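You operate a simulated robot arm through the tools that you are given. There is no shell and no other tool. Be economical: measure what you need, move in short steps, check, and stop when the job is done.

The job below is to be done with a simulated two-armed robot. You get a single attempt, and the scene is never put back.

## Task
Pick up the tall carton from the top of the test bench with one hand, pass it to the other hand and put it on the low shelf of the lid bench. Set down upright: tall carton.
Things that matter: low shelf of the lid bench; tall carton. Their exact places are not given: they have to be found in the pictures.

Only the result counts: the job must be done as asked and must still hold three seconds after the hand-in. Knocking over, shifting, dropping, spilling or breaking anything else fails it. Lids that push on must go on centred and level and be pressed home; caps that screw on are set level and turned clockwise until they are tight.

## Robot
Two 7-joint arms with two-finger grippers on one trunk, on a base that drives. Base frame: it is fixed to the floor where the robot stands at the start and does not move with it; the origin is under the middle of the robot, x ahead of it, y to its left, z up. Units: mm, rad, N and s.
The left shoulder is at the start at [23, 224, 1079], the right one opposite. With the tool pointing down near the work surface each hand reaches from about 200 to 760 mm from the robot's upright axis, wherever it stands, measured 20 degrees to its own side. Places, roughly: low shelf of the lid bench [-1700, -2100, 200]. Payload 2.2 kg a hand.
The TCP of each hand is the grasp point between the finger pads, 19 mm short of the fingertips. In the tool frame z runs along the fingers and y along their closing line. Largest opening 116 mm; the body of the gripper starts 70 mm behind the TCP.
Orientation is that of the tool frame in the base frame, as a unit quaternion [w, x, y, z]. With the fingers straight down and closing along the base's y, the tool's x points along the base's -x, its y along +y and its z along -z.

## Interface
- The arms move only by the tool drive_tool. It takes "left_motion", "right_motion" or both (then of equal length, played together; a hand with none holds still); each is a list of rows, each a list of 7 numbers: the finger opening in mm, from 0 to 116, then the shift along the tool's x, y, z in units of 20 mm (1.0 is 20 mm), then the turn, a rotation vector about the tool's x, y, z in units of 6 degrees (1.0 is 6 degrees). In form: [[hand, tx, ty, tz, rx, ry, rz], ...]. A call has 1 to 12 rows; each row shifts and turns the commanded pose from where the row before left it, along the tool's axes as they then stand. A call with a number of a shift or a turn outside -1 to 1 is refused whole. Each row takes 0.2 s and may step no farther than 50 mm and 0.15 rad from the row before; otherwise, or with a gripper value out of range, the whole call is refused. A pose out of reach is approached as far as the arm can. The call stops where the force on the tool passes 40 N (or 10 N more than at its start, if that is more) or the arm is blocked; 0.2 s more then pass. The fingers move at their own pace and stop on an object; they squeeze with about 23 N. The grip force told is the motor's: it shows also when the fingers shut on nothing. Time passes only in rows, and 0.2 s behind the last, so rows that do not move let the fingers close. The reply holds the time, the measured pose of the TCP, the force on the tool along the base axes, the opening and the grip force, in the units named above and with some noise, with the torque about the TCP (base axes, N m) and any sound that the robot's microphone picked up.
- Cameras (640 x 400 px; columns grow to the right, rows downward): "scene" is now at [124.6, -24.6, 1258.1]; the picture's right is [-0.39, -0.92, 0.01], its down [-0.45, 0.18, -0.87] and it looks along [0.80, -0.34, -0.49] (base axes); focal length 250 px, centre (320, 200). "left" rides on the left gripper at [69, 15, -97] in its tool frame; the picture's right is [-0.21, 0.98, 0.00], its down [-0.76, -0.17, -0.63] and it looks along [-0.62, -0.14, 0.77] (tool axes); focal length 251 px, centre (320, 200). "right" rides on the right gripper at [69, -15, -96] in its tool frame; the picture's right is [0.22, 0.98, 0.00], its down [-0.76, 0.17, -0.63] and it looks along [-0.62, 0.14, 0.77] (tool axes); focal length 251 px, centre (320, 200).
- grab_frame(camera): a new picture of that camera. It takes no simulated time.
- raise_lower(by): slides the trunk up (or, below 0, down) by that many mm; the arms and the scene camera ride with it, the base frame stays. It gives what a move gives, with no picture.
- base_move(legs): drives the robot by 1 to 6 legs, each [ahead, left, turn to the left] in mm, mm and rad, along the robot's own axes; the way and the turn of a leg run together, so that a leg with both is an arc; at most 1500 mm and 3.142 rad a leg. The arms and the cameras ride along, it lands a little off, and it stops where it bumps. It gives what a move gives.
- pan_tilt(pan, tilt): turns the head with the scene camera to pan (to the left, within 1.396 rad either way) and tilt (down, from -0.506 to 1.204), counted from straight ahead of the robot. It gives what a move gives.
- probe_pixels(camera, pixels): there is no depth. For up to 12 entries [column, row, z] of the newest picture of that camera ("zoom" is the newest enlarged one), the place [x, y] in the base frame at which the ray of that pixel passes the height z, good to about 2 mm. It takes no simulated time.
- zoom(camera, box): a new picture of the part [left, top, right, bottom] of that camera's present view, enlarged. It takes no simulated time.
- job_done(): hands the job in; it is judged then, once.

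Work in short steps. Measure before you move; look again where a grasp or a placing could have gone wrong, and mend it. You have 80 turns and 78 pictures in all, those below and enlarged ones among them. Open the grippers and draw the arms clear of the work before you hand the job in, unless the task says otherwise; then end with one line.

The tools are called after "Request:" by a JSON object that holds its "api" and its "payload". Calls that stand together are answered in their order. drive_tool: Moves the arms, as the interface text tells. Its arguments: {"type":"object","properties":{"left_motion":{"type":"array"},"right_motion":{"type":"array"}},"required":[]} The other tools are called the same way: raise_lower (by) slides the trunk up or down; base_move (legs) drives the base; pan_tilt (pan, tilt) turns the head that bears the scene camera; grab_frame (camera) takes a picture; probe_pixels (camera, pixels) gives the place at which the rays of pixels pass given heights; zoom (camera, box) takes an enlarged picture of a part of a camera's view; job_done () hands the job in.

At the start:

```text
clock: 0.0
left_tool_pos: [473.4, 12.4, 1100.2]
left_tool_rot: [0.0, -0.001, 1.0, -0.003]
left_ft_force: [0.2, 1.1, 0.4]
left_moment: [-0.05, -0.01, -0.02]
left_opening: 116.0
left_finger_force: 0.0
right_tool_pos: [356.5, -406.9, 1084.8]
right_tool_rot: [-0.001, 0.0, 1.0, -0.002]
right_ft_force: [0.4, 1.1, 0.3]
right_moment: [-0.01, -0.01, -0.01]
right_opening: 115.8
right_finger_force: 0.0
trunk travel left (down, up): [-225.0, 265.0]
robot x, y, heading: [0.0, 1.2, 0.005]
head pan, tilt: [-0.398, 0.511]
```

scene: 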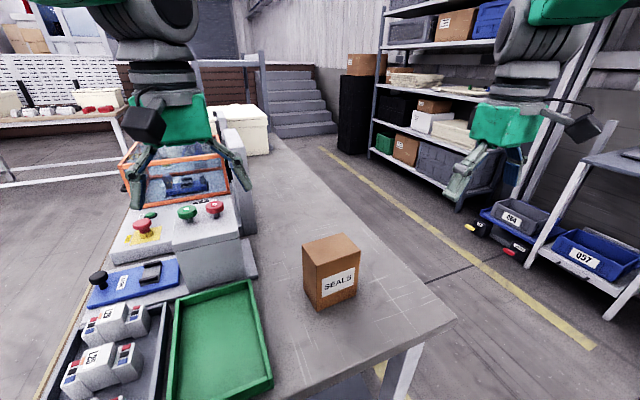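
right: 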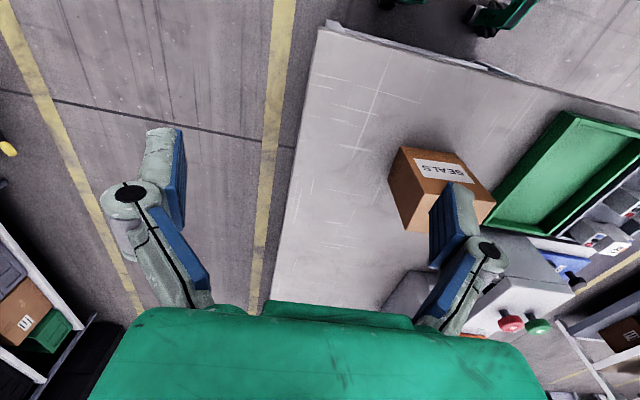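
left: 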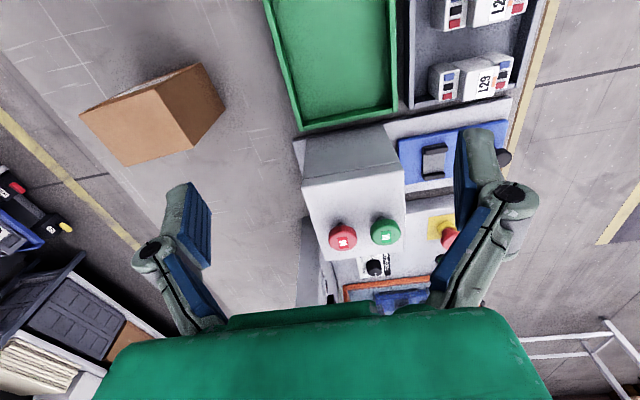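

The carton ("SEALS") is in the scene view at about (330,270). I zoom in on it to find its corners.

Request:
{"api": "zoom", "payload": {"camera": "scene", "box": [270, 210, 400, 330]}}

Request:
{"api": "probe_pixels", "payload": {"camera": "right", "pixels": [[400, 148, 900], [400, 148, 950], [400, 148, 1000], [320, 25, 700], [320, 25, 750], [320, 25, 800], [320, 25, 850]]}}

Request:
{"api": "probe_pixels", "payload": {"camera": "scene", "pixels": [[456, 317, 700], [456, 317, 750], [456, 317, 800], [456, 317, 850], [318, 310, 750], [318, 310, 800], [318, 310, 850]]}}

```text
3.33 times, centred on (335, 270) of scene
```

zoom: 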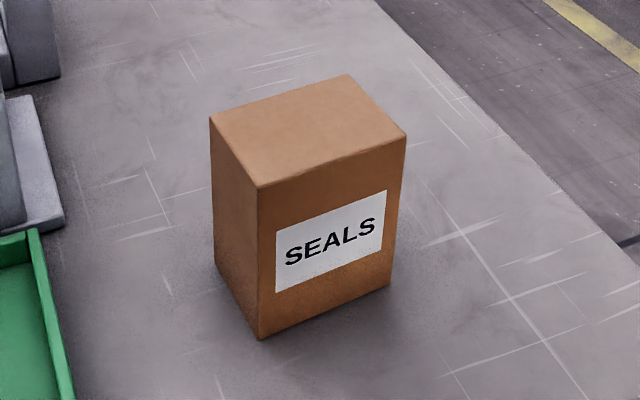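

```text
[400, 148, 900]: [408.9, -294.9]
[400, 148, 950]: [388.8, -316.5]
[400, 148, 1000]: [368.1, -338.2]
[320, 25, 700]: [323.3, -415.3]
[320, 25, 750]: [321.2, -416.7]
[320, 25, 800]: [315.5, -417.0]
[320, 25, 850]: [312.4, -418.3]
```

```text
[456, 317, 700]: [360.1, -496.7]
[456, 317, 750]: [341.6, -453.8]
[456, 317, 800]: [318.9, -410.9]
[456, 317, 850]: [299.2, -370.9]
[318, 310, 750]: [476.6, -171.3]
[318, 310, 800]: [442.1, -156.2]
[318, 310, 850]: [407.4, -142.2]
```

Bench top is at about z=795 (both cameras agree). Now the carton's corners.

Request:
{"api": "probe_pixels", "payload": {"camera": "zoom", "pixels": [[260, 339, 795], [216, 265, 795], [390, 285, 795], [258, 188, 900], [258, 188, 920], [258, 188, 940], [210, 118, 920], [406, 135, 920], [347, 75, 920]]}}

Request:
{"api": "probe_pixels", "payload": {"camera": "right", "pixels": [[400, 148, 920], [457, 152, 920], [495, 196, 920], [400, 148, 940], [457, 152, 940], [495, 196, 940]]}}

```text
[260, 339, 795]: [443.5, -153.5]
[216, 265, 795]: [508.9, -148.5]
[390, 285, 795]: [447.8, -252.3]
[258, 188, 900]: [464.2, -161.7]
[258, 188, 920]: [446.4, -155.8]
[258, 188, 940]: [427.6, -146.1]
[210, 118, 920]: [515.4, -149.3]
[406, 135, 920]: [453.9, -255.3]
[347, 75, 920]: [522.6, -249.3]
```

```text
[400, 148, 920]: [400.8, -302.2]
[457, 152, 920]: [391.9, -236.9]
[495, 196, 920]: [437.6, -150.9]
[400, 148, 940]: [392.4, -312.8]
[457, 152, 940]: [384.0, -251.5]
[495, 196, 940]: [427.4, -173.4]
```

Carton: centre about (482,-202), 69 (x) × 100 (y) × 126 mm, top at z≈921, yaw ≈ +0.08 rad. I'll take it from the top with the right hand closing along x; first turn the hand about its z.

Request:
{"api": "drive_tool", "payload": {"right_motion": [[116, 0, 0, 0, 0, 0, -1], [116, 0, 0, 0, 0, 0, -1], [116, 0, 0, 0, 0, 0, -1], [116, 0, 0, 0, 0, 0, -1], [116, 0, 0, 0, 0, 0, -1], [116, 0, 0, 0, 0, 0, -1], [116, 0, 0, 0, 0, 0, -1], [116, 0, 0, 0, 0, 0, -1], [116, 0, 0, 0, 0, 0, -1], [116, 0, 0, 0, 0, 0, -1], [116, 0, 0, 0, 0, 0, -1], [116, 0, 0, 0, 0, 0, -1]]}}

```text
clock: 2.6
left_tool_pos: [471.9, 7.1, 1102.1]
left_tool_rot: [0.001, -0.001, 1.0, -0.001]
left_ft_force: [-0.2, -0.2, -0.1]
left_moment: [0.0, 0.0, -0.01]
left_opening: 115.8
left_finger_force: 0.1
right_tool_pos: [353.6, -412.0, 1084.5]
right_tool_rot: [0.0, -0.589, 0.808, -0.001]
right_ft_force: [-0.1, 0.3, 0.3]
right_moment: [-0.02, 0.01, -0.02]
right_opening: 116.0
right_finger_force: 0.0
trunk travel left (down, up): [-225.0, 265.0]
robot x, y, heading: [-3.0, 1.9, 0.004]
head pan, tilt: [-0.398, 0.511]
```

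Turn is right (tool x at 252°). I finish the turn and start moving over the carton.

Request:
{"api": "drive_tool", "payload": {"right_motion": [[116, 0, 0, 0, 0, 0, -0.945], [116, 0, 0, 0, 0, 0, -0.945], [116, 0, 0, 0, 0, 0, -0.945], [116, 0, 0, 0, 0, 0, -0.945], [116, -0.994, -0.726, 0, 0, 0, 0], [116, -0.994, -0.726, 0, 0, 0, 0], [116, -0.994, -0.726, 0, 0, 0, 0], [116, -0.994, -0.726, 0, 0, 0, 0], [116, -0.994, -0.726, 0, 0, 0, 0], [116, -0.994, -0.726, 0, 0, 0, 0], [116, -0.994, -0.726, 0, 0, 0, 0], [116, -0.994, -0.726, 0, 0, 0, 0]]}}

Request:
{"api": "drive_tool", "payload": {"right_motion": [[116, -0.994, -0.726, 0, 0, 0, 0], [116, -0.994, -0.726, 0, 0, 0, 0], [116, 0, 0, 0, 0, 0, 0]]}}

Request:
{"api": "grab_frame", "payload": {"camera": "right"}}

Request:
{"api": "grab_frame", "payload": {"camera": "scene"}}

```text
clock: 5.2
left_tool_pos: [472.0, 6.0, 1102.1]
left_tool_rot: [0.001, -0.001, 1.0, -0.001]
left_ft_force: [0.7, 0.3, 0.0]
left_moment: [0.02, 0.0, -0.01]
left_opening: 115.9
left_finger_force: 0.1
right_tool_pos: [457.5, -245.7, 1083.1]
right_tool_rot: [0.0, 0.736, -0.677, 0.001]
right_ft_force: [-0.3, 0.8, -0.4]
right_moment: [0.01, -0.01, 0.0]
right_opening: 116.0
right_finger_force: 0.1
trunk travel left (down, up): [-225.0, 265.0]
robot x, y, heading: [-0.3, 1.8, -0.0]
head pan, tilt: [-0.398, 0.511]
```

```text
clock: 6.0
left_tool_pos: [470.3, 4.8, 1101.2]
left_tool_rot: [0.001, -0.001, 1.0, 0.0]
left_ft_force: [-0.4, -1.4, -0.8]
left_moment: [-0.01, -0.01, -0.01]
left_opening: 116.3
left_finger_force: 0.0
right_tool_pos: [481.7, -203.7, 1083.2]
right_tool_rot: [-0.001, 0.736, -0.677, 0.001]
right_ft_force: [0.1, 0.6, 0.0]
right_moment: [0.02, -0.02, 0.01]
right_opening: 116.0
right_finger_force: 0.0
trunk travel left (down, up): [-225.0, 265.0]
robot x, y, heading: [3.0, -1.8, 0.002]
head pan, tilt: [-0.398, 0.511]
```

```text
73 pictures are left
```

right: 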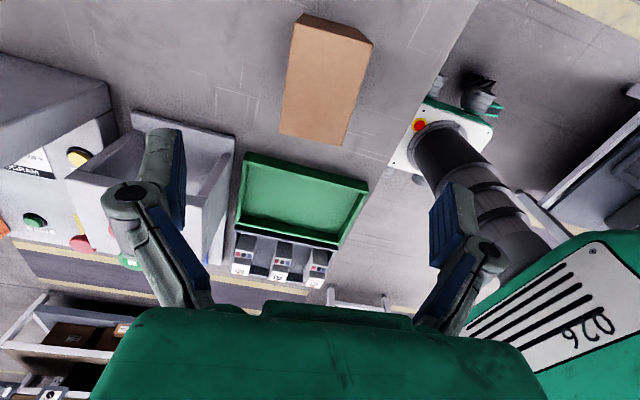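

```text
72 pictures are left
```

scene: 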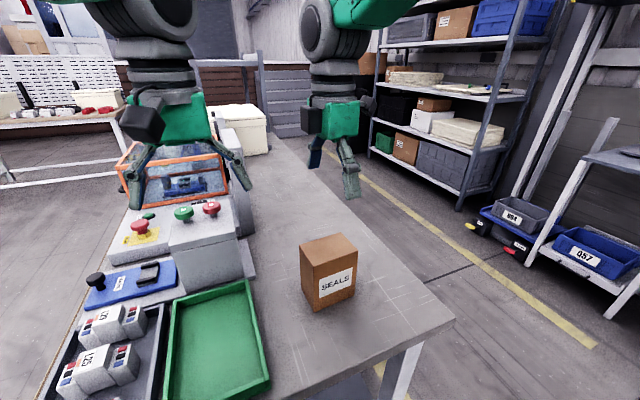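

The hand is at (481.7,-203.7). I check the carton's top corners in the right view before descending.

Request:
{"api": "zoom", "payload": {"camera": "right", "box": [240, 0, 420, 160]}}

Request:
{"api": "zoom", "payload": {"camera": "scene", "box": [270, 210, 400, 330]}}

```text
2.50 times, centred on (330, 80) of right
```

zoom: 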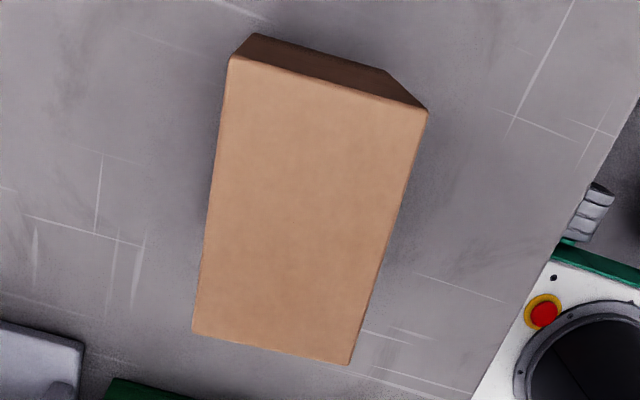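

```text
3.33 times, centred on (335, 270) of scene
```

zoom: 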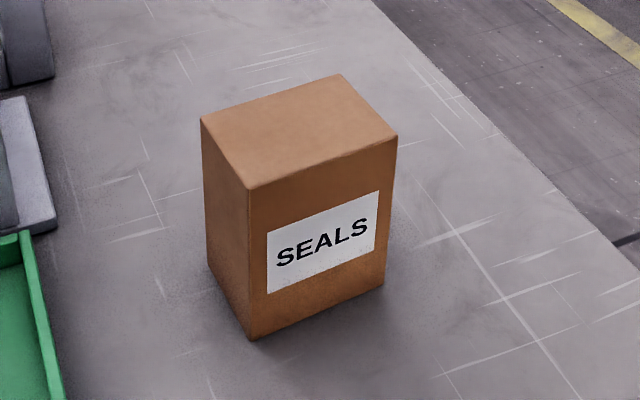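

Probing the top face corners from both cameras (right grab frame and new scene zoom).

Request:
{"api": "probe_pixels", "payload": {"camera": "right", "pixels": [[294.8, 22.4, 921], [373.2, 44, 921], [278.8, 132, 921], [342, 145.6, 921]]}}

Request:
{"api": "probe_pixels", "payload": {"camera": "zoom", "pixels": [[248, 188, 921], [201, 118, 921], [397, 135, 921], [340, 74, 921]]}}

```text
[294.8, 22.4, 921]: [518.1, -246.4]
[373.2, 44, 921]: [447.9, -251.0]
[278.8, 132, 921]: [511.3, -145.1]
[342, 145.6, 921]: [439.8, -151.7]
```

```text
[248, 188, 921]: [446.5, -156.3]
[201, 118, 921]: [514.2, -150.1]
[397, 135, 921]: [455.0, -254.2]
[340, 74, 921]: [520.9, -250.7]
```

Centred within 3 mm and aligned. Descend 190 mm (TCP 28 mm below carton top), then close.

Request:
{"api": "drive_tool", "payload": {"right_motion": [[116, 0, 0, 0.95, 0, 0, 0], [116, 0, 0, 0.95, 0, 0, 0], [116, 0, 0, 0.95, 0, 0, 0], [116, 0, 0, 0.95, 0, 0, 0], [116, 0, 0, 0.95, 0, 0, 0], [116, 0, 0, 0.95, 0, 0, 0], [116, 0, 0, 0.95, 0, 0, 0], [116, 0, 0, 0.95, 0, 0, 0], [116, 0, 0, 0.95, 0, 0, 0], [116, 0, 0, 0.95, 0, 0, 0], [116, 0, 0, 0, 0, 0, 0]]}}

Request:
{"api": "drive_tool", "payload": {"right_motion": [[60, 0, 0, 0, 0, 0, 0], [40, 0, 0, 0, 0, 0, 0], [40, 0, 0, 0, 0, 0, 0], [40, 0, 0, 0, 0, 0, 0]]}}

Request:
{"api": "grab_frame", "payload": {"camera": "scene"}}

```text
clock: 8.4
left_tool_pos: [472.0, 4.4, 1101.8]
left_tool_rot: [0.001, -0.001, 1.0, 0.001]
left_ft_force: [0.1, 0.2, 0.0]
left_moment: [0.02, 0.04, 0.03]
left_opening: 116.2
left_finger_force: 0.0
right_tool_pos: [481.7, -203.9, 892.6]
right_tool_rot: [-0.001, 0.735, -0.678, 0.001]
right_ft_force: [-1.0, 0.0, -0.2]
right_moment: [0.0, 0.01, -0.04]
right_opening: 116.1
right_finger_force: 0.1
trunk travel left (down, up): [-225.0, 265.0]
robot x, y, heading: [2.4, -2.6, -0.0]
head pan, tilt: [-0.398, 0.511]
```

```text
clock: 9.4
left_tool_pos: [470.9, 4.3, 1102.2]
left_tool_rot: [0.001, -0.001, 1.0, 0.001]
left_ft_force: [-1.0, 0.6, 0.3]
left_moment: [0.02, 0.01, 0.01]
left_opening: 116.1
left_finger_force: 0.0
right_tool_pos: [481.9, -204.6, 892.9]
right_tool_rot: [-0.001, 0.736, -0.677, 0.0]
right_ft_force: [0.1, 1.0, -0.2]
right_moment: [-0.01, 0.01, 0.01]
right_opening: 69.9
right_finger_force: 23.1
trunk travel left (down, up): [-225.0, 265.0]
robot x, y, heading: [-0.4, 5.9, 0.005]
head pan, tilt: [-0.398, 0.511]
```

```text
69 pictures are left
```

scene: 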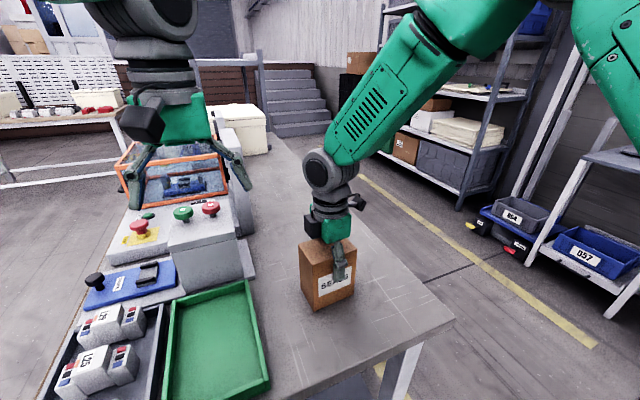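

Gripped at 70 mm with 23 N. Lift 200 mm.

Request:
{"api": "drive_tool", "payload": {"right_motion": [[40, 0, 0, -0.5, 0, 0, 0], [40, 0, 0, -1, 0, 0, 0], [40, 0, 0, -1, 0, 0, 0], [40, 0, 0, -1, 0, 0, 0], [40, 0, 0, -1, 0, 0, 0], [40, 0, 0, -1, 0, 0, 0], [40, 0, 0, -1, 0, 0, 0], [40, 0, 0, -1, 0, 0, 0], [40, 0, 0, -1, 0, 0, 0], [40, 0, 0, -1, 0, 0, 0], [40, 0, 0, -0.5, 0, 0, 0]]}}

Request:
{"api": "grab_frame", "payload": {"camera": "scene"}}

```text
clock: 11.8
left_tool_pos: [471.2, 3.4, 1100.8]
left_tool_rot: [0.001, -0.001, 1.0, 0.001]
left_ft_force: [0.2, -0.7, 0.7]
left_moment: [0.0, -0.06, 0.0]
left_opening: 116.2
left_finger_force: 0.0
right_tool_pos: [482.0, -205.1, 1093.4]
right_tool_rot: [-0.002, 0.735, -0.678, 0.0]
right_ft_force: [-0.2, 0.8, -2.1]
right_moment: [-0.03, -0.02, 0.0]
right_opening: 70.3
right_finger_force: 23.1
trunk travel left (down, up): [-225.0, 265.0]
robot x, y, heading: [0.6, -1.1, -0.001]
head pan, tilt: [-0.398, 0.511]
```

```text
68 pictures are left
```

scene: 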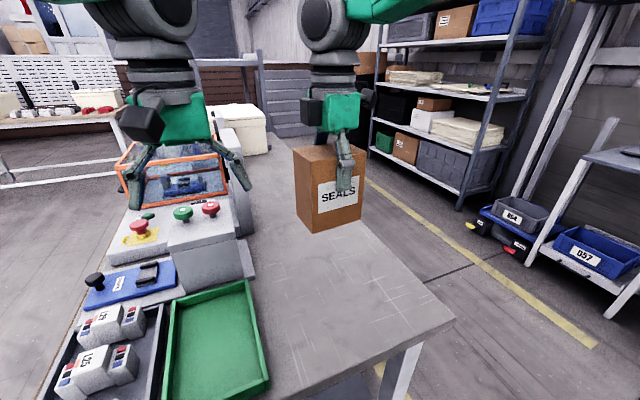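

Carton is held. Before driving I look to the right-rear and left-rear with the head.

Request:
{"api": "pan_tilt", "payload": {"pan": -1.39, "tilt": 0.45}}

Request:
{"api": "grab_frame", "payload": {"camera": "scene"}}

Request:
{"api": "pan_tilt", "payload": {"pan": 1.39, "tilt": 0.45}}

Request:
{"api": "grab_frame", "payload": {"camera": "scene"}}

```text
clock: 13.1
left_tool_pos: [471.6, 4.5, 1101.2]
left_tool_rot: [0.001, 0.0, 1.0, 0.001]
left_ft_force: [-0.5, 0.7, -0.7]
left_moment: [0.03, 0.0, -0.02]
left_opening: 115.9
left_finger_force: 0.0
right_tool_pos: [482.2, -204.3, 1093.9]
right_tool_rot: [-0.001, 0.735, -0.678, 0.0]
right_ft_force: [-0.1, -0.3, -2.4]
right_moment: [0.0, 0.03, -0.02]
right_opening: 70.0
right_finger_force: 23.1
trunk travel left (down, up): [-225.0, 265.0]
robot x, y, heading: [1.5, 6.4, 0.001]
head pan, tilt: [-1.389, 0.45]
```

```text
67 pictures are left
```

scene: 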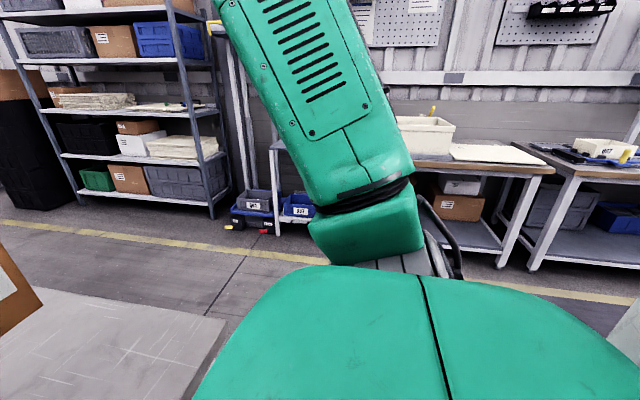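

```text
clock: 15.5
left_tool_pos: [472.5, 4.7, 1101.8]
left_tool_rot: [0.001, -0.001, 1.0, 0.002]
left_ft_force: [-0.2, 0.6, -0.9]
left_moment: [0.02, 0.0, 0.04]
left_opening: 116.0
left_finger_force: 0.1
right_tool_pos: [482.3, -204.6, 1093.6]
right_tool_rot: [-0.002, 0.736, -0.677, 0.0]
right_ft_force: [-0.8, -0.4, -2.3]
right_moment: [-0.01, 0.01, 0.01]
right_opening: 70.0
right_finger_force: 23.4
trunk travel left (down, up): [-225.0, 265.0]
robot x, y, heading: [-1.0, -0.8, 0.002]
head pan, tilt: [1.389, 0.45]
```

```text
66 pictures are left
```

scene: 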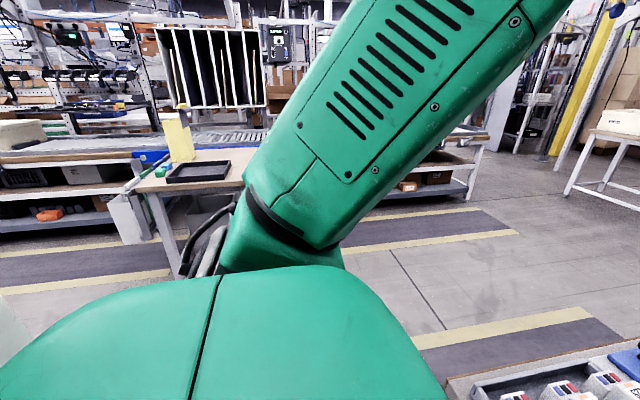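

The lid bench should be one of the benches along the right wall; its low shelf lies under the bench top. I back off 500 mm and turn right 90°.

Request:
{"api": "base_move", "payload": {"legs": [[-500, 0, 0], [0, 0, -1.57]]}}

Request:
{"api": "pan_tilt", "payload": {"pan": -0.7, "tilt": 0.45}}

Request:
{"api": "grab_frame", "payload": {"camera": "scene"}}

Request:
{"api": "pan_tilt", "payload": {"pan": -1.39, "tilt": 0.45}}

Request:
{"api": "grab_frame", "payload": {"camera": "scene"}}

```text
clock: 22.2
left_tool_pos: [-490.8, -471.4, 1101.0]
left_tool_rot: [0.0, 0.702, 0.712, 0.0]
left_ft_force: [-0.6, -0.2, 0.3]
left_moment: [-0.03, 0.0, 0.0]
left_opening: 116.0
left_finger_force: 0.1
right_tool_pos: [-699.9, -483.1, 1094.1]
right_tool_rot: [0.001, -0.047, 0.999, -0.001]
right_ft_force: [-0.2, 0.1, -2.0]
right_moment: [0.01, 0.04, -0.02]
right_opening: 69.9
right_finger_force: 23.1
trunk travel left (down, up): [-225.0, 265.0]
robot x, y, heading: [-498.6, 2.6, -1.558]
head pan, tilt: [1.389, 0.45]
```

```text
clock: 24.2
left_tool_pos: [-492.2, -467.5, 1102.9]
left_tool_rot: [0.003, 0.703, 0.712, -0.001]
left_ft_force: [-0.2, 0.1, -0.4]
left_moment: [0.01, 0.01, -0.04]
left_opening: 116.3
left_finger_force: 0.1
right_tool_pos: [-699.5, -479.8, 1094.8]
right_tool_rot: [0.001, -0.047, 0.999, -0.002]
right_ft_force: [0.0, -0.5, -2.2]
right_moment: [0.0, 0.0, -0.02]
right_opening: 70.0
right_finger_force: 23.0
trunk travel left (down, up): [-225.0, 265.0]
robot x, y, heading: [-499.6, 1.1, -1.557]
head pan, tilt: [-0.7, 0.45]
```

```text
65 pictures are left
```

scene: 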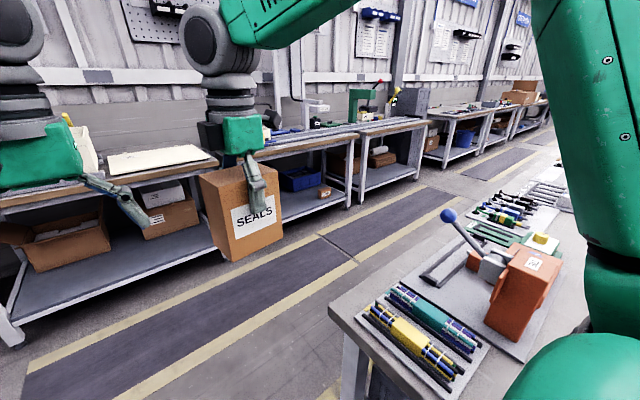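

```text
clock: 25.3
left_tool_pos: [-491.6, -468.3, 1102.2]
left_tool_rot: [0.003, 0.703, 0.712, -0.001]
left_ft_force: [0.2, 0.4, -0.4]
left_moment: [-0.01, 0.0, -0.01]
left_opening: 116.2
left_finger_force: 0.1
right_tool_pos: [-699.5, -480.0, 1094.5]
right_tool_rot: [0.001, -0.047, 0.999, -0.002]
right_ft_force: [0.8, 0.2, -3.3]
right_moment: [-0.05, -0.01, -0.01]
right_opening: 70.4
right_finger_force: 23.3
trunk travel left (down, up): [-225.0, 265.0]
robot x, y, heading: [-501.1, 3.8, -1.557]
head pan, tilt: [-1.389, 0.45]
```

```text
64 pictures are left
```

scene: 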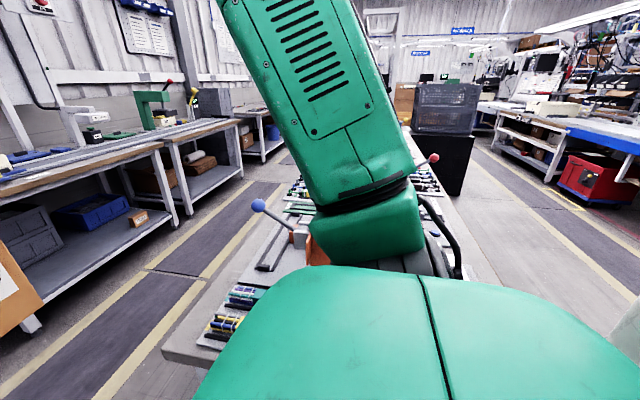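

Another bench stands to my right-behind; the lid bench is by the wall. I look again toward the target and probe where the obstacle bench corner and the wall bench edge are.

Request:
{"api": "pan_tilt", "payload": {"pan": -0.75, "tilt": 0.55}}

Request:
{"api": "grab_frame", "payload": {"camera": "scene"}}

```text
clock: 26.3
left_tool_pos: [-491.7, -468.4, 1102.4]
left_tool_rot: [0.003, 0.702, 0.712, -0.001]
left_ft_force: [0.5, 0.0, 0.5]
left_moment: [0.0, -0.02, 0.0]
left_opening: 116.3
left_finger_force: 0.0
right_tool_pos: [-699.4, -480.7, 1094.4]
right_tool_rot: [0.001, -0.047, 0.999, -0.001]
right_ft_force: [0.1, 0.6, -2.1]
right_moment: [0.02, 0.03, 0.03]
right_opening: 70.1
right_finger_force: 23.1
trunk travel left (down, up): [-225.0, 265.0]
robot x, y, heading: [-499.2, -1.0, -1.559]
head pan, tilt: [-0.75, 0.55]
```

```text
63 pictures are left
```

scene: 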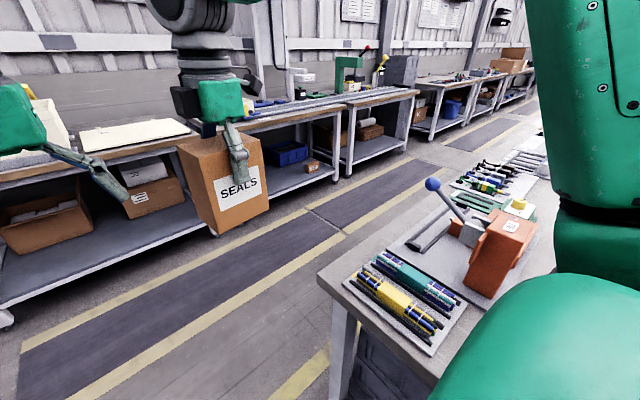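

Request:
{"api": "probe_pixels", "payload": {"camera": "scene", "pixels": [[317, 278, 800], [317, 278, 750], [335, 181, 0], [348, 178, 0], [405, 150, 0], [337, 172, 200], [290, 193, 200], [338, 108, 800], [215, 233, 0], [305, 170, 200]]}}

Request:
{"api": "zoom", "payload": {"camera": "scene", "box": [230, 60, 430, 230]}}

```text
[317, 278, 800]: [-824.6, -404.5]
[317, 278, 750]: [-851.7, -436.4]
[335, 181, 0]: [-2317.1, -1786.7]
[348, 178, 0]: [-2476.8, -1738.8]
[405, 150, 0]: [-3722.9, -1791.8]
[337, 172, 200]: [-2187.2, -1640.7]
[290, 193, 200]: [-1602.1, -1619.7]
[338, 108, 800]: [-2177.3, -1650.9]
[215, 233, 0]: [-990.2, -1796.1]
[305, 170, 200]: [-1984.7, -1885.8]
```

```text
2.35 times, centred on (330, 145) of scene
```

zoom: 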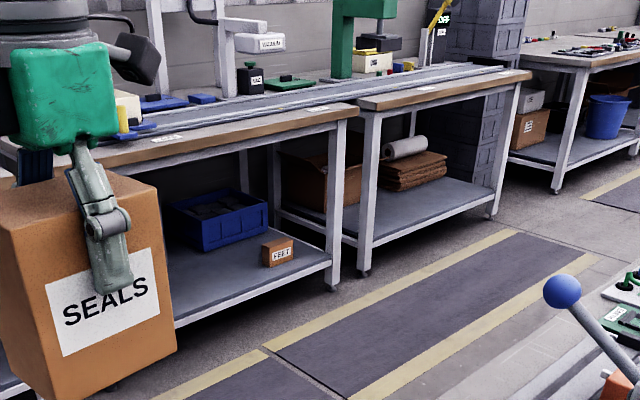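

Lid bench: front legs at y≈-1790, x from about -2317; its low shelf holds a blue bin and a small box. Obstacle bench corner at (-825,-404). I drive ahead 930 mm, then strafe right 1000 mm, staying in the aisle.

Request:
{"api": "base_move", "payload": {"legs": [[930, 0, 0], [0, -1000, -0.012]]}}

Request:
{"api": "pan_tilt", "payload": {"pan": 0.0, "tilt": 0.7}}

Request:
{"api": "grab_frame", "payload": {"camera": "scene"}}

```text
clock: 36.0
left_tool_pos: [-1483.1, -1411.1, 1103.4]
left_tool_rot: [0.001, 0.704, 0.71, -0.001]
left_ft_force: [0.1, 0.1, 0.3]
left_moment: [-0.03, -0.01, 0.0]
left_opening: 116.2
left_finger_force: 0.0
right_tool_pos: [-1691.0, -1422.6, 1094.1]
right_tool_rot: [0.0, -0.044, 0.999, -0.001]
right_ft_force: [-0.2, 1.0, -3.0]
right_moment: [-0.02, -0.03, 0.0]
right_opening: 70.3
right_finger_force: 22.7
trunk travel left (down, up): [-225.0, 265.0]
robot x, y, heading: [-1490.3, -942.4, -1.568]
head pan, tilt: [-0.75, 0.55]
```

```text
clock: 37.1
left_tool_pos: [-1481.9, -1408.9, 1104.0]
left_tool_rot: [0.002, 0.705, 0.71, -0.002]
left_ft_force: [0.3, -0.6, 0.3]
left_moment: [0.03, -0.01, -0.02]
left_opening: 115.9
left_finger_force: 0.0
right_tool_pos: [-1690.9, -1417.6, 1097.5]
right_tool_rot: [-0.001, -0.045, 0.999, -0.004]
right_ft_force: [0.2, 0.1, -1.8]
right_moment: [0.0, 0.03, 0.02]
right_opening: 70.0
right_finger_force: 22.7
trunk travel left (down, up): [-225.0, 265.0]
robot x, y, heading: [-1487.4, -941.0, -1.565]
head pan, tilt: [0.0, 0.7]
```

```text
61 pictures are left
```

scene: 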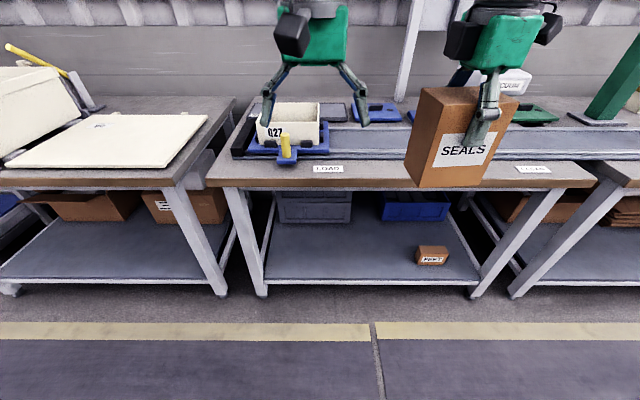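

The bench in front is right before me. I zoom on it and probe its corners, shelf, and items.

Request:
{"api": "zoom", "payload": {"camera": "scene", "box": [200, 140, 520, 310]}}

Request:
{"api": "probe_pixels", "payload": {"camera": "scene", "pixels": [[263, 296, 0], [473, 297, 0], [265, 286, 150], [265, 286, 200], [481, 280, 150], [481, 280, 200], [210, 186, 800], [592, 186, 800], [432, 264, 150], [432, 264, 200], [283, 222, 200], [352, 222, 200]]}}

```text
2.00 times, centred on (360, 225) of scene
```

zoom: 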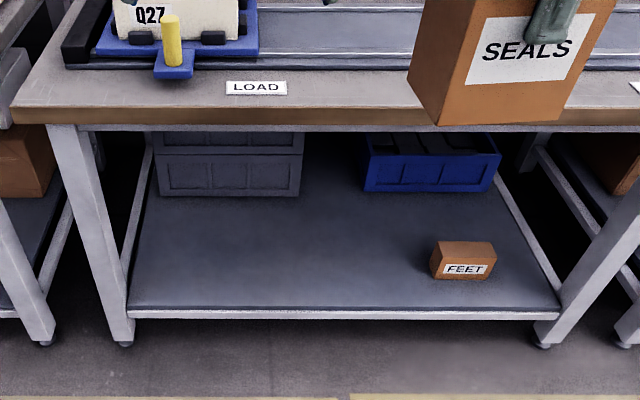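

```text
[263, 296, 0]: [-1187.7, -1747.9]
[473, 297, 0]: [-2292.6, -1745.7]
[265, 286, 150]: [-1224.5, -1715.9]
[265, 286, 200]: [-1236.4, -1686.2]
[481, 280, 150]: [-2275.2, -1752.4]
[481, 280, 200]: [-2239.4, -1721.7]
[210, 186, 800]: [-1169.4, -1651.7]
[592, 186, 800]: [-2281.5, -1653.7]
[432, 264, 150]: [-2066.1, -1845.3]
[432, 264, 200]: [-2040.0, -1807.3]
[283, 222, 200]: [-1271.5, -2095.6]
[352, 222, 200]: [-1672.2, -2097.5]
```

This is the lid bench (x −1170…−2285, front edge y≈−1745); the shelf looks free between the left leg and the FEET box, with ~500 mm headroom. Plan: right hand turns the carton so its thin sides face sideways (hand camera facing away from me), then the left hand grips it from my side at 45° below the right fingers. Turn now and move the left hand aside.

Request:
{"api": "drive_tool", "payload": {"right_motion": [[40, 0, 0, 0, 0, 0, -1], [40, 0, 0, 0, 0, 0, -1], [40, 0, 0, 0, 0, 0, -1], [40, 0, 0, 0, 0, 0, -1], [40, 0, 0, 0, 0, 0, -1], [40, 0, 0, 0, 0, 0, -1], [40, 0, 0, 0, 0, 0, -1], [40, 0, 0, 0, 0, 0, -1], [40, 0, 0, 0, 0, 0, -1], [40, 0, 0, 0, 0, 0, -1], [40, 0, 0, 0, 0, 0, -1], [40, 0, 0, 0, 0, 0, -1]], "left_motion": [[116, 0, 0.6, 0, 0, 0, 0], [116, 0, 0.6, 0, 0, 0, 0], [116, 0, 0.6, 0, 0, 0, 0], [116, 0, 0.6, 0, 0, 0, 0], [116, 0, 0.6, 0, 0, 0, 0], [116, 0, 0.6, 0, 0, 0, 0], [116, 0, 0.6, 0, 0, 0, 0], [116, 0, 0.6, 0, 0, 0, 0], [116, 0, 0.6, 0, 0, 0, 0], [116, 0, 0.6, 0, 0, 0, 0], [116, 0, 0, 0, 0, 0, 0], [116, 0, 0, 0, 0, 0, 0]]}}

```text
clock: 39.7
left_tool_pos: [-1362.8, -1407.3, 1104.9]
left_tool_rot: [0.002, 0.704, 0.71, -0.003]
left_ft_force: [-0.1, -0.4, 0.1]
left_moment: [0.03, -0.04, 0.0]
left_opening: 115.8
left_finger_force: 0.0
right_tool_pos: [-1691.8, -1417.8, 1097.6]
right_tool_rot: [-0.001, -0.623, 0.782, -0.002]
right_ft_force: [0.6, 0.7, -2.6]
right_moment: [-0.04, 0.0, -0.01]
right_opening: 70.6
right_finger_force: 22.9
trunk travel left (down, up): [-225.0, 265.0]
robot x, y, heading: [-1489.3, -945.1, -1.564]
head pan, tilt: [0.0, 0.7]
```

Works. Finish the right turn, move the carton to the middle (x≈−1550, y≈−1470), and pitch the left hand 45° forward.

Request:
{"api": "drive_tool", "payload": {"right_motion": [[40, 0, 0, 0, 0, 0, -0.727], [40, 0, 0, 0, 0, 0, -0.727], [40, 0, 0, 0, 0, 0, -0.727], [40, 0.325, -0.5, 0, 0, 0, 0], [40, 0.325, -0.5, 0, 0, 0, 0], [40, 0.325, -0.5, 0, 0, 0, 0], [40, 0.325, -0.5, 0, 0, 0, 0], [40, 0.325, -0.5, 0, 0, 0, 0], [40, 0.325, -0.5, 0, 0, 0, 0], [40, 0.325, -0.5, 0, 0, 0, 0], [40, 0.325, -0.5, 0, 0, 0, 0]], "left_motion": [[116, 0, 0, 0, 0, 0, 0], [116, 0, 0, 0, 0, -0.75, 0], [116, 0, 0, 0, 0, -0.75, 0], [116, 0, 0, 0, 0, -0.75, 0], [116, 0, 0, 0, 0, -0.75, 0], [116, 0, 0, 0, 0, -0.75, 0], [116, 0, 0, 0, 0, -0.75, 0], [116, 0, 0, 0, 0, -0.75, 0], [116, 0, 0, 0, 0, -0.75, 0], [116, 0, 0, 0, 0, -0.75, 0], [116, 0, 0, 0, 0, -0.75, 0]]}}

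Request:
{"api": "pan_tilt", "payload": {"pan": 0.0, "tilt": 0.3}}

Request:
{"api": "grab_frame", "payload": {"camera": "scene"}}

Request:
{"api": "grab_frame", "payload": {"camera": "left"}}

```text
clock: 42.1
left_tool_pos: [-1360.9, -1408.5, 1104.9]
left_tool_rot: [0.273, 0.65, 0.655, -0.273]
left_ft_force: [0.1, 0.0, 0.1]
left_moment: [-0.01, -0.04, 0.0]
left_opening: 116.2
left_finger_force: 0.0
right_tool_pos: [-1609.5, -1470.4, 1096.7]
right_tool_rot: [0.003, 0.708, -0.706, 0.002]
right_ft_force: [0.9, 0.4, -2.4]
right_moment: [-0.03, 0.01, 0.0]
right_opening: 70.2
right_finger_force: 22.8
trunk travel left (down, up): [-225.0, 265.0]
robot x, y, heading: [-1490.6, -941.9, -1.564]
head pan, tilt: [0.0, 0.7]
```

```text
clock: 43.0
left_tool_pos: [-1362.2, -1407.1, 1104.1]
left_tool_rot: [0.273, 0.65, 0.655, -0.272]
left_ft_force: [0.4, 0.0, 0.7]
left_moment: [0.01, 0.0, -0.01]
left_opening: 116.0
left_finger_force: 0.0
right_tool_pos: [-1610.2, -1470.2, 1096.9]
right_tool_rot: [0.003, 0.708, -0.706, 0.001]
right_ft_force: [-0.1, 0.9, -2.4]
right_moment: [-0.03, -0.06, 0.02]
right_opening: 70.1
right_finger_force: 22.8
trunk travel left (down, up): [-225.0, 265.0]
robot x, y, heading: [-1490.9, -942.3, -1.568]
head pan, tilt: [0.0, 0.3]
```

```text
59 pictures are left
```

scene: 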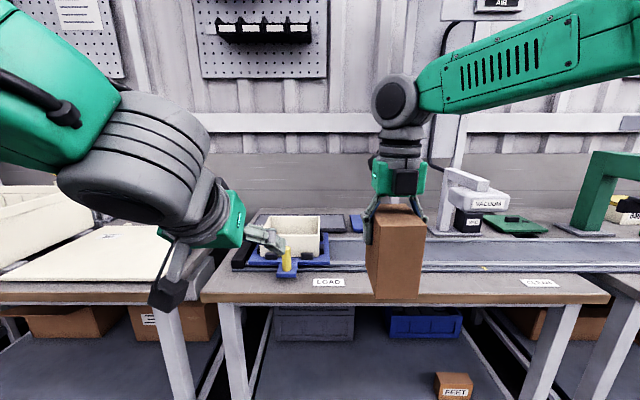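

```text
58 pictures are left
```

left: 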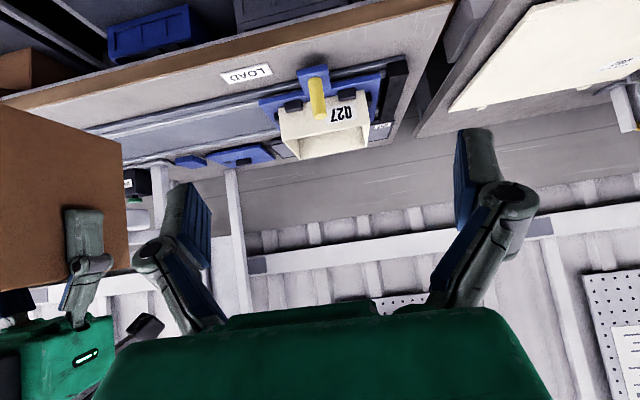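

Both hands are aligned (left φ≈45°). Carton spans z≈999–1125, y −1420…−1520, centre x −1610. Retreat the left hand along its axis and slide it sideways toward the carton's centre line.

Request:
{"api": "drive_tool", "payload": {"left_motion": [[116, 0.25, 0, -0.77, 0, 0, 0], [116, 0.25, 0, -0.77, 0, 0, 0], [116, 0.25, 0, -0.77, 0, 0, 0], [116, 0, -1, 0, 0, 0, 0], [116, 0, -1, 0, 0, 0, 0], [116, 0, -1, 0, 0, 0, 0], [116, 0, -1, 0, 0, 0, 0], [116, 0, -1, 0, 0, 0, 0], [116, 0, -1, 0, 0, 0, 0], [116, 0, -1, 0, 0, 0, 0], [116, 0, -1, 0, 0, 0, 0], [116, 0, -1, 0, 0, 0, 0]]}}

Request:
{"api": "drive_tool", "payload": {"left_motion": [[116, 0, -1, 0, 0, 0, 0], [116, 0, -1, 0, 0, 0, 0], [116, 0, -1, 0, 0, 0, 0], [116, 0, -0.45, 0, 0, 0, 0], [116, 0, 0, 0, 0, 0, 0]]}}

Request:
{"api": "grab_frame", "payload": {"camera": "scene"}}

Request:
{"api": "grab_frame", "payload": {"camera": "left"}}

```text
clock: 45.6
left_tool_pos: [-1538.5, -1369.9, 1129.7]
left_tool_rot: [0.269, 0.645, 0.661, -0.274]
left_ft_force: [-0.1, 0.7, -0.1]
left_moment: [-0.01, -0.02, 0.04]
left_opening: 116.3
left_finger_force: 0.0
right_tool_pos: [-1612.1, -1469.8, 1097.3]
right_tool_rot: [0.002, 0.708, -0.706, 0.002]
right_ft_force: [-0.7, 0.0, -2.9]
right_moment: [0.0, -0.02, 0.0]
right_opening: 70.2
right_finger_force: 23.3
trunk travel left (down, up): [-225.0, 265.0]
robot x, y, heading: [-1489.4, -940.5, -1.567]
head pan, tilt: [0.0, 0.3]
```

```text
clock: 46.8
left_tool_pos: [-1602.2, -1375.5, 1127.1]
left_tool_rot: [0.27, 0.643, 0.664, -0.269]
left_ft_force: [-0.3, 0.4, -0.6]
left_moment: [-0.01, -0.02, 0.0]
left_opening: 115.8
left_finger_force: 0.1
right_tool_pos: [-1610.9, -1471.8, 1096.7]
right_tool_rot: [0.004, 0.707, -0.707, 0.001]
right_ft_force: [0.8, 0.7, -2.8]
right_moment: [0.01, -0.02, 0.0]
right_opening: 70.1
right_finger_force: 23.5
trunk travel left (down, up): [-225.0, 265.0]
robot x, y, heading: [-1489.0, -940.5, -1.563]
head pan, tilt: [0.0, 0.3]
```

```text
57 pictures are left
```

scene: 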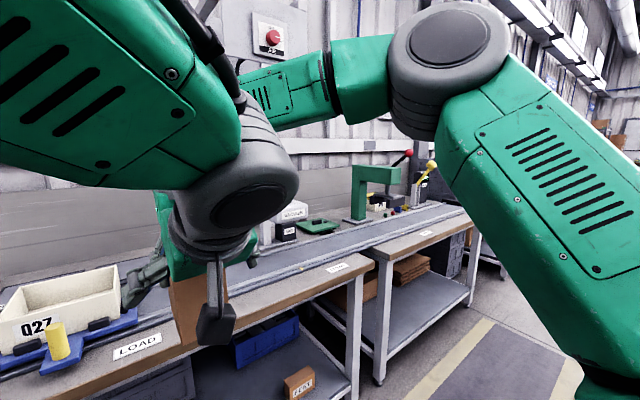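

```text
56 pictures are left
```

left: 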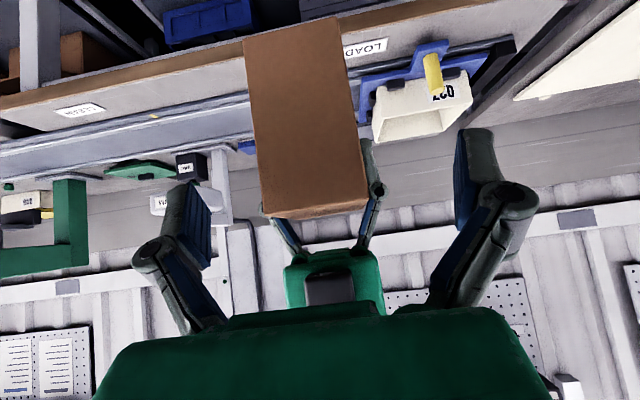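

The left arm lagged there (folded close, and it seems to crowd the head). I move both hands in step 110 mm to my left and 70 mm farther out.

Request:
{"api": "drive_tool", "payload": {"right_motion": [[40, 0.43, -0.694, 0, 0, 0, 0], [40, 0.43, -0.694, 0, 0, 0, 0], [40, 0.43, -0.694, 0, 0, 0, 0], [40, 0.43, -0.694, 0, 0, 0, 0], [40, 0.43, -0.694, 0, 0, 0, 0], [40, 0.43, -0.694, 0, 0, 0, 0], [40, 0.43, -0.694, 0, 0, 0, 0], [40, 0.43, -0.694, 0, 0, 0, 0], [40, 0, 0, 0, 0, 0, 0]], "left_motion": [[116, -0.309, 0.69, 0.309, 0, 0, 0], [116, -0.309, 0.69, 0.309, 0, 0, 0], [116, -0.309, 0.69, 0.309, 0, 0, 0], [116, -0.309, 0.69, 0.309, 0, 0, 0], [116, -0.309, 0.69, 0.309, 0, 0, 0], [116, -0.309, 0.69, 0.309, 0, 0, 0], [116, -0.309, 0.69, 0.309, 0, 0, 0], [116, -0.309, 0.69, 0.309, 0, 0, 0], [116, 0, 0, 0, 0, 0, 0]]}}

Request:
{"api": "grab_frame", "payload": {"camera": "left"}}

Request:
{"api": "grab_frame", "payload": {"camera": "scene"}}

```text
clock: 48.8
left_tool_pos: [-1499.5, -1434.1, 1126.9]
left_tool_rot: [0.273, 0.651, 0.654, -0.274]
left_ft_force: [0.1, 0.1, -0.2]
left_moment: [-0.01, -0.01, -0.02]
left_opening: 116.2
left_finger_force: 0.0
right_tool_pos: [-1498.7, -1540.5, 1098.0]
right_tool_rot: [0.003, 0.708, -0.706, 0.002]
right_ft_force: [0.3, 0.0, -2.3]
right_moment: [0.0, -0.01, 0.0]
right_opening: 70.0
right_finger_force: 22.9
trunk travel left (down, up): [-225.0, 265.0]
robot x, y, heading: [-1486.9, -942.7, -1.561]
head pan, tilt: [0.0, 0.3]
```

```text
55 pictures are left
```

left: 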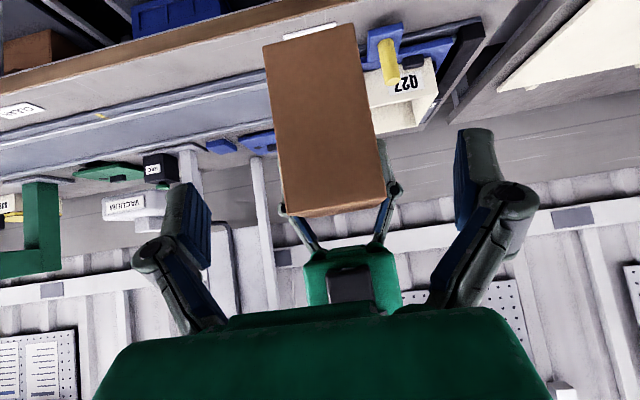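

```text
54 pictures are left
```

scene: 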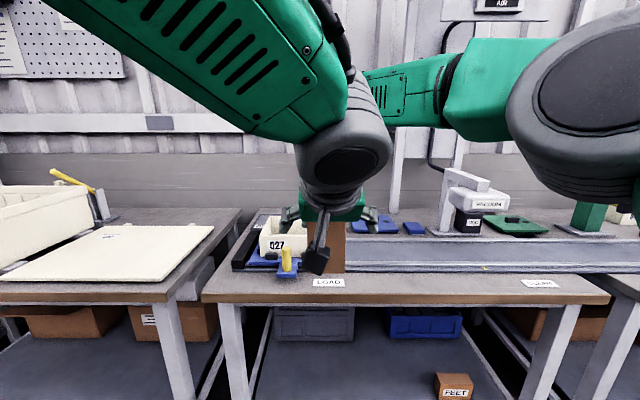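

Both hands reached exactly (x −1499 each). Advance the left hand 120 mm along its axis so its open fingers straddle the lower half of the carton.

Request:
{"api": "drive_tool", "payload": {"left_motion": [[116, 0, 0, 0.75, 0, 0, 0], [116, 0, 0, 0.75, 0, 0, 0], [116, 0, 0, 0.75, 0, 0, 0], [116, 0, 0, 0.75, 0, 0, 0], [116, 0, 0, 0.75, 0, 0, 0], [116, 0, 0, 0.75, 0, 0, 0], [116, 0, 0, 0.75, 0, 0, 0], [116, 0, 0, 0.75, 0, 0, 0], [116, 0, 0, 0, 0, 0, 0]]}}

Request:
{"api": "grab_frame", "payload": {"camera": "left"}}

Request:
{"api": "grab_frame", "payload": {"camera": "right"}}

```text
clock: 50.8
left_tool_pos: [-1499.9, -1523.3, 1067.7]
left_tool_rot: [0.266, 0.64, 0.658, -0.295]
left_ft_force: [-16.1, 21.6, 9.0]
left_moment: [-0.81, -0.34, -0.28]
left_opening: 117.6
left_finger_force: 0.1
right_tool_pos: [-1496.9, -1539.1, 1097.6]
right_tool_rot: [0.002, 0.708, -0.707, 0.004]
right_ft_force: [14.6, -22.1, -11.1]
right_moment: [-0.01, -0.11, 0.0]
right_opening: 71.4
right_finger_force: 22.8
trunk travel left (down, up): [-225.0, 265.0]
robot x, y, heading: [-1492.4, -941.9, -1.562]
head pan, tilt: [0.0, 0.3]
```

```text
53 pictures are left
```

left: 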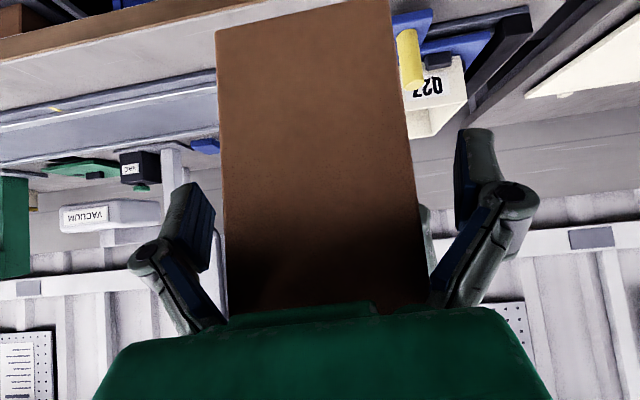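

```text
52 pictures are left
```

right: 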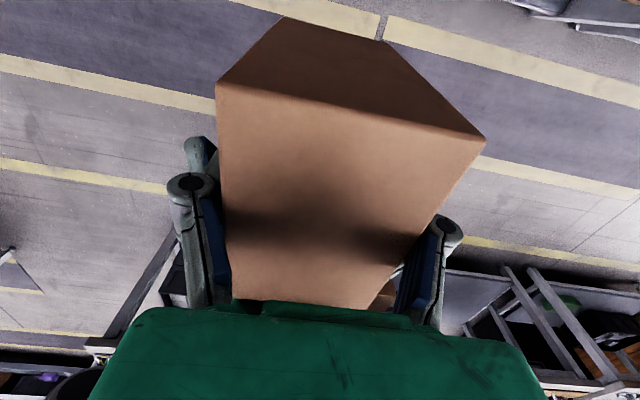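

Contact: the gripper body meets the carton's upper near edge (geometry at 45° leaves too little room). I back out 60 mm and check, then will use a flatter angle (~35°) with a slightly higher grip.

Request:
{"api": "drive_tool", "payload": {"left_motion": [[116, 0, 0, -0.75, 0, 0, 0], [116, 0, 0, -0.75, 0, 0, 0], [116, 0, 0, -0.75, 0, 0, 0], [116, 0, 0, -0.75, 0, 0, 0], [116, 0, 0, -0.75, 0, 0, 0], [116, 0, 0, -0.75, 0, 0, 0], [116, 0, 0, -0.75, 0, 0, 0], [116, 0, 0, -0.75, 0, 0, 0], [116, 0, 0, 0, 0, 0, 0]]}}

Request:
{"api": "grab_frame", "payload": {"camera": "left"}}

Request:
{"api": "grab_frame", "payload": {"camera": "right"}}

```text
clock: 52.8
left_tool_pos: [-1500.3, -1435.4, 1125.9]
left_tool_rot: [0.273, 0.65, 0.655, -0.273]
left_ft_force: [0.0, 0.0, -0.6]
left_moment: [-0.01, 0.01, -0.02]
left_opening: 115.9
left_finger_force: 0.2
right_tool_pos: [-1498.0, -1539.9, 1097.3]
right_tool_rot: [0.002, 0.708, -0.706, 0.001]
right_ft_force: [-0.4, -0.1, -2.6]
right_moment: [0.02, 0.01, 0.0]
right_opening: 70.4
right_finger_force: 22.5
trunk travel left (down, up): [-225.0, 265.0]
robot x, y, heading: [-1491.3, -939.1, -1.566]
head pan, tilt: [0.0, 0.3]
```

```text
51 pictures are left
```

left: 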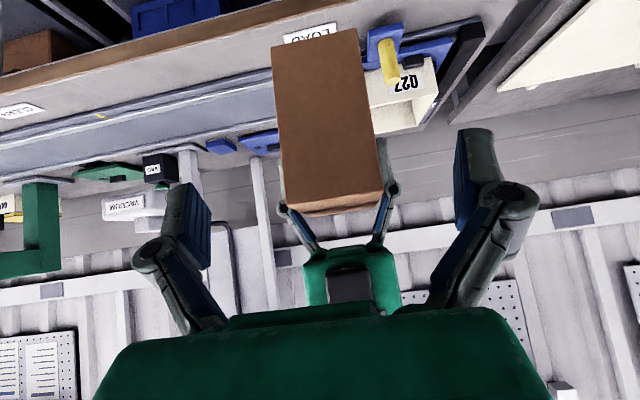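

```text
50 pictures are left
```

right: 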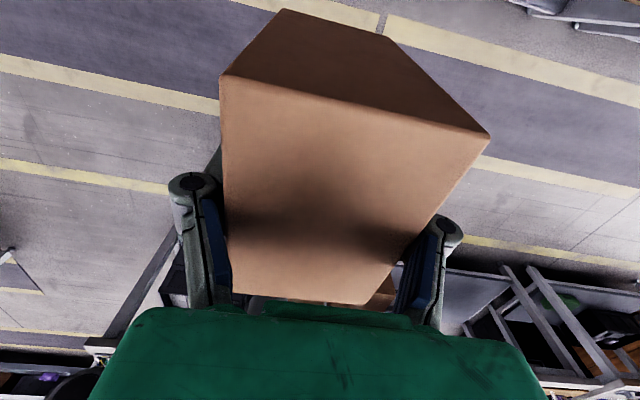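

The carton may have tilted or slipped slightly in the right hand. I probe its edges in the right picture to measure that.

Request:
{"api": "probe_pixels", "payload": {"camera": "right", "pixels": [[220, 75, 1125], [490, 135, 1125], [220, 75, 1115], [490, 135, 1115], [283, 10, 999], [385, 38, 999], [283, 10, 1010], [385, 38, 1010], [233, 292, 1125], [365, 305, 1125], [233, 292, 1140], [365, 305, 1140]]}}

Request:
{"api": "zoom", "payload": {"camera": "left", "box": [240, 10, 420, 230]}}

```text
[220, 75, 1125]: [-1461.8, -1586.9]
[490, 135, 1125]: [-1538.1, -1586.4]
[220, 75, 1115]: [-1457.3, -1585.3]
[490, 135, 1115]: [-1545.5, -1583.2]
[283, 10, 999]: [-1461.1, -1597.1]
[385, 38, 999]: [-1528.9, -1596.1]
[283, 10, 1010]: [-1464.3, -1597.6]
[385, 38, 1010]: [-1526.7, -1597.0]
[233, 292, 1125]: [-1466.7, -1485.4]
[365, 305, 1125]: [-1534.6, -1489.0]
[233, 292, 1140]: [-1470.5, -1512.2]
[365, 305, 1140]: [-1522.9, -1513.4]
```

```text
1.82 times, centred on (330, 120) of left
```

zoom: 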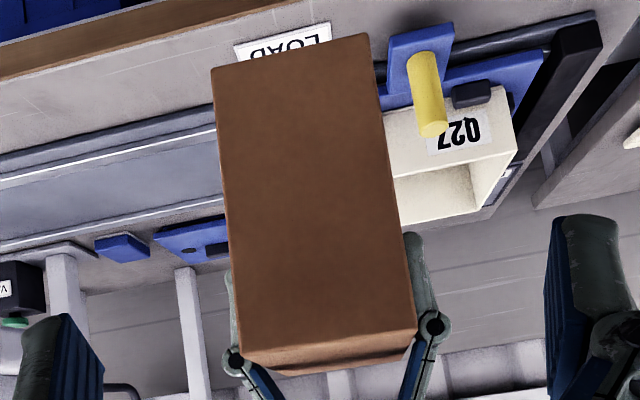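

The carton is only tilted ~3.5° (bottom slightly forward), still centred at y≈−1540. I flatten the left hand to 35°, lower it 13 mm and advance 90 mm.

Request:
{"api": "drive_tool", "payload": {"left_motion": [[116, 0, 0, 0, 0, -0.83, 0], [116, 0, 0, 0, 0, -0.83, 0], [116, 0.53, 0.1, 0.37, 0, 0, 0], [116, 0, 0, 0.5, 0, 0, 0], [116, 0, 0, 0.5, 0, 0, 0], [116, 0, 0, 0.5, 0, 0, 0], [116, 0, 0, 0.5, 0, 0, 0], [116, 0, 0, 0.5, 0, 0, 0], [116, 0, 0, 0.5, 0, 0, 0], [116, 0, 0, 0.5, 0, 0, 0], [116, 0, 0, 0.5, 0, 0, 0], [116, 0, 0, 0.5, 0, 0, 0]]}}

Request:
{"api": "grab_frame", "payload": {"camera": "left"}}

```text
clock: 55.4
left_tool_pos: [-1493.7, -1512.1, 1080.8]
left_tool_rot: [0.324, 0.615, 0.633, -0.342]
left_ft_force: [-0.1, 0.0, -0.2]
left_moment: [0.01, 0.03, -0.01]
left_opening: 116.0
left_finger_force: 0.1
right_tool_pos: [-1498.8, -1541.1, 1097.3]
right_tool_rot: [0.003, 0.708, -0.706, 0.0]
right_ft_force: [0.3, -0.2, -2.5]
right_moment: [0.02, 0.03, 0.02]
right_opening: 70.0
right_finger_force: 23.1
trunk travel left (down, up): [-225.0, 265.0]
robot x, y, heading: [-1487.8, -943.1, -1.565]
head pan, tilt: [0.0, 0.3]
```

```text
48 pictures are left
```

left: 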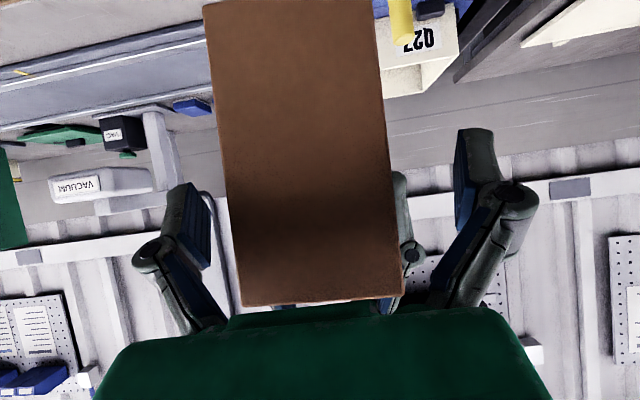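

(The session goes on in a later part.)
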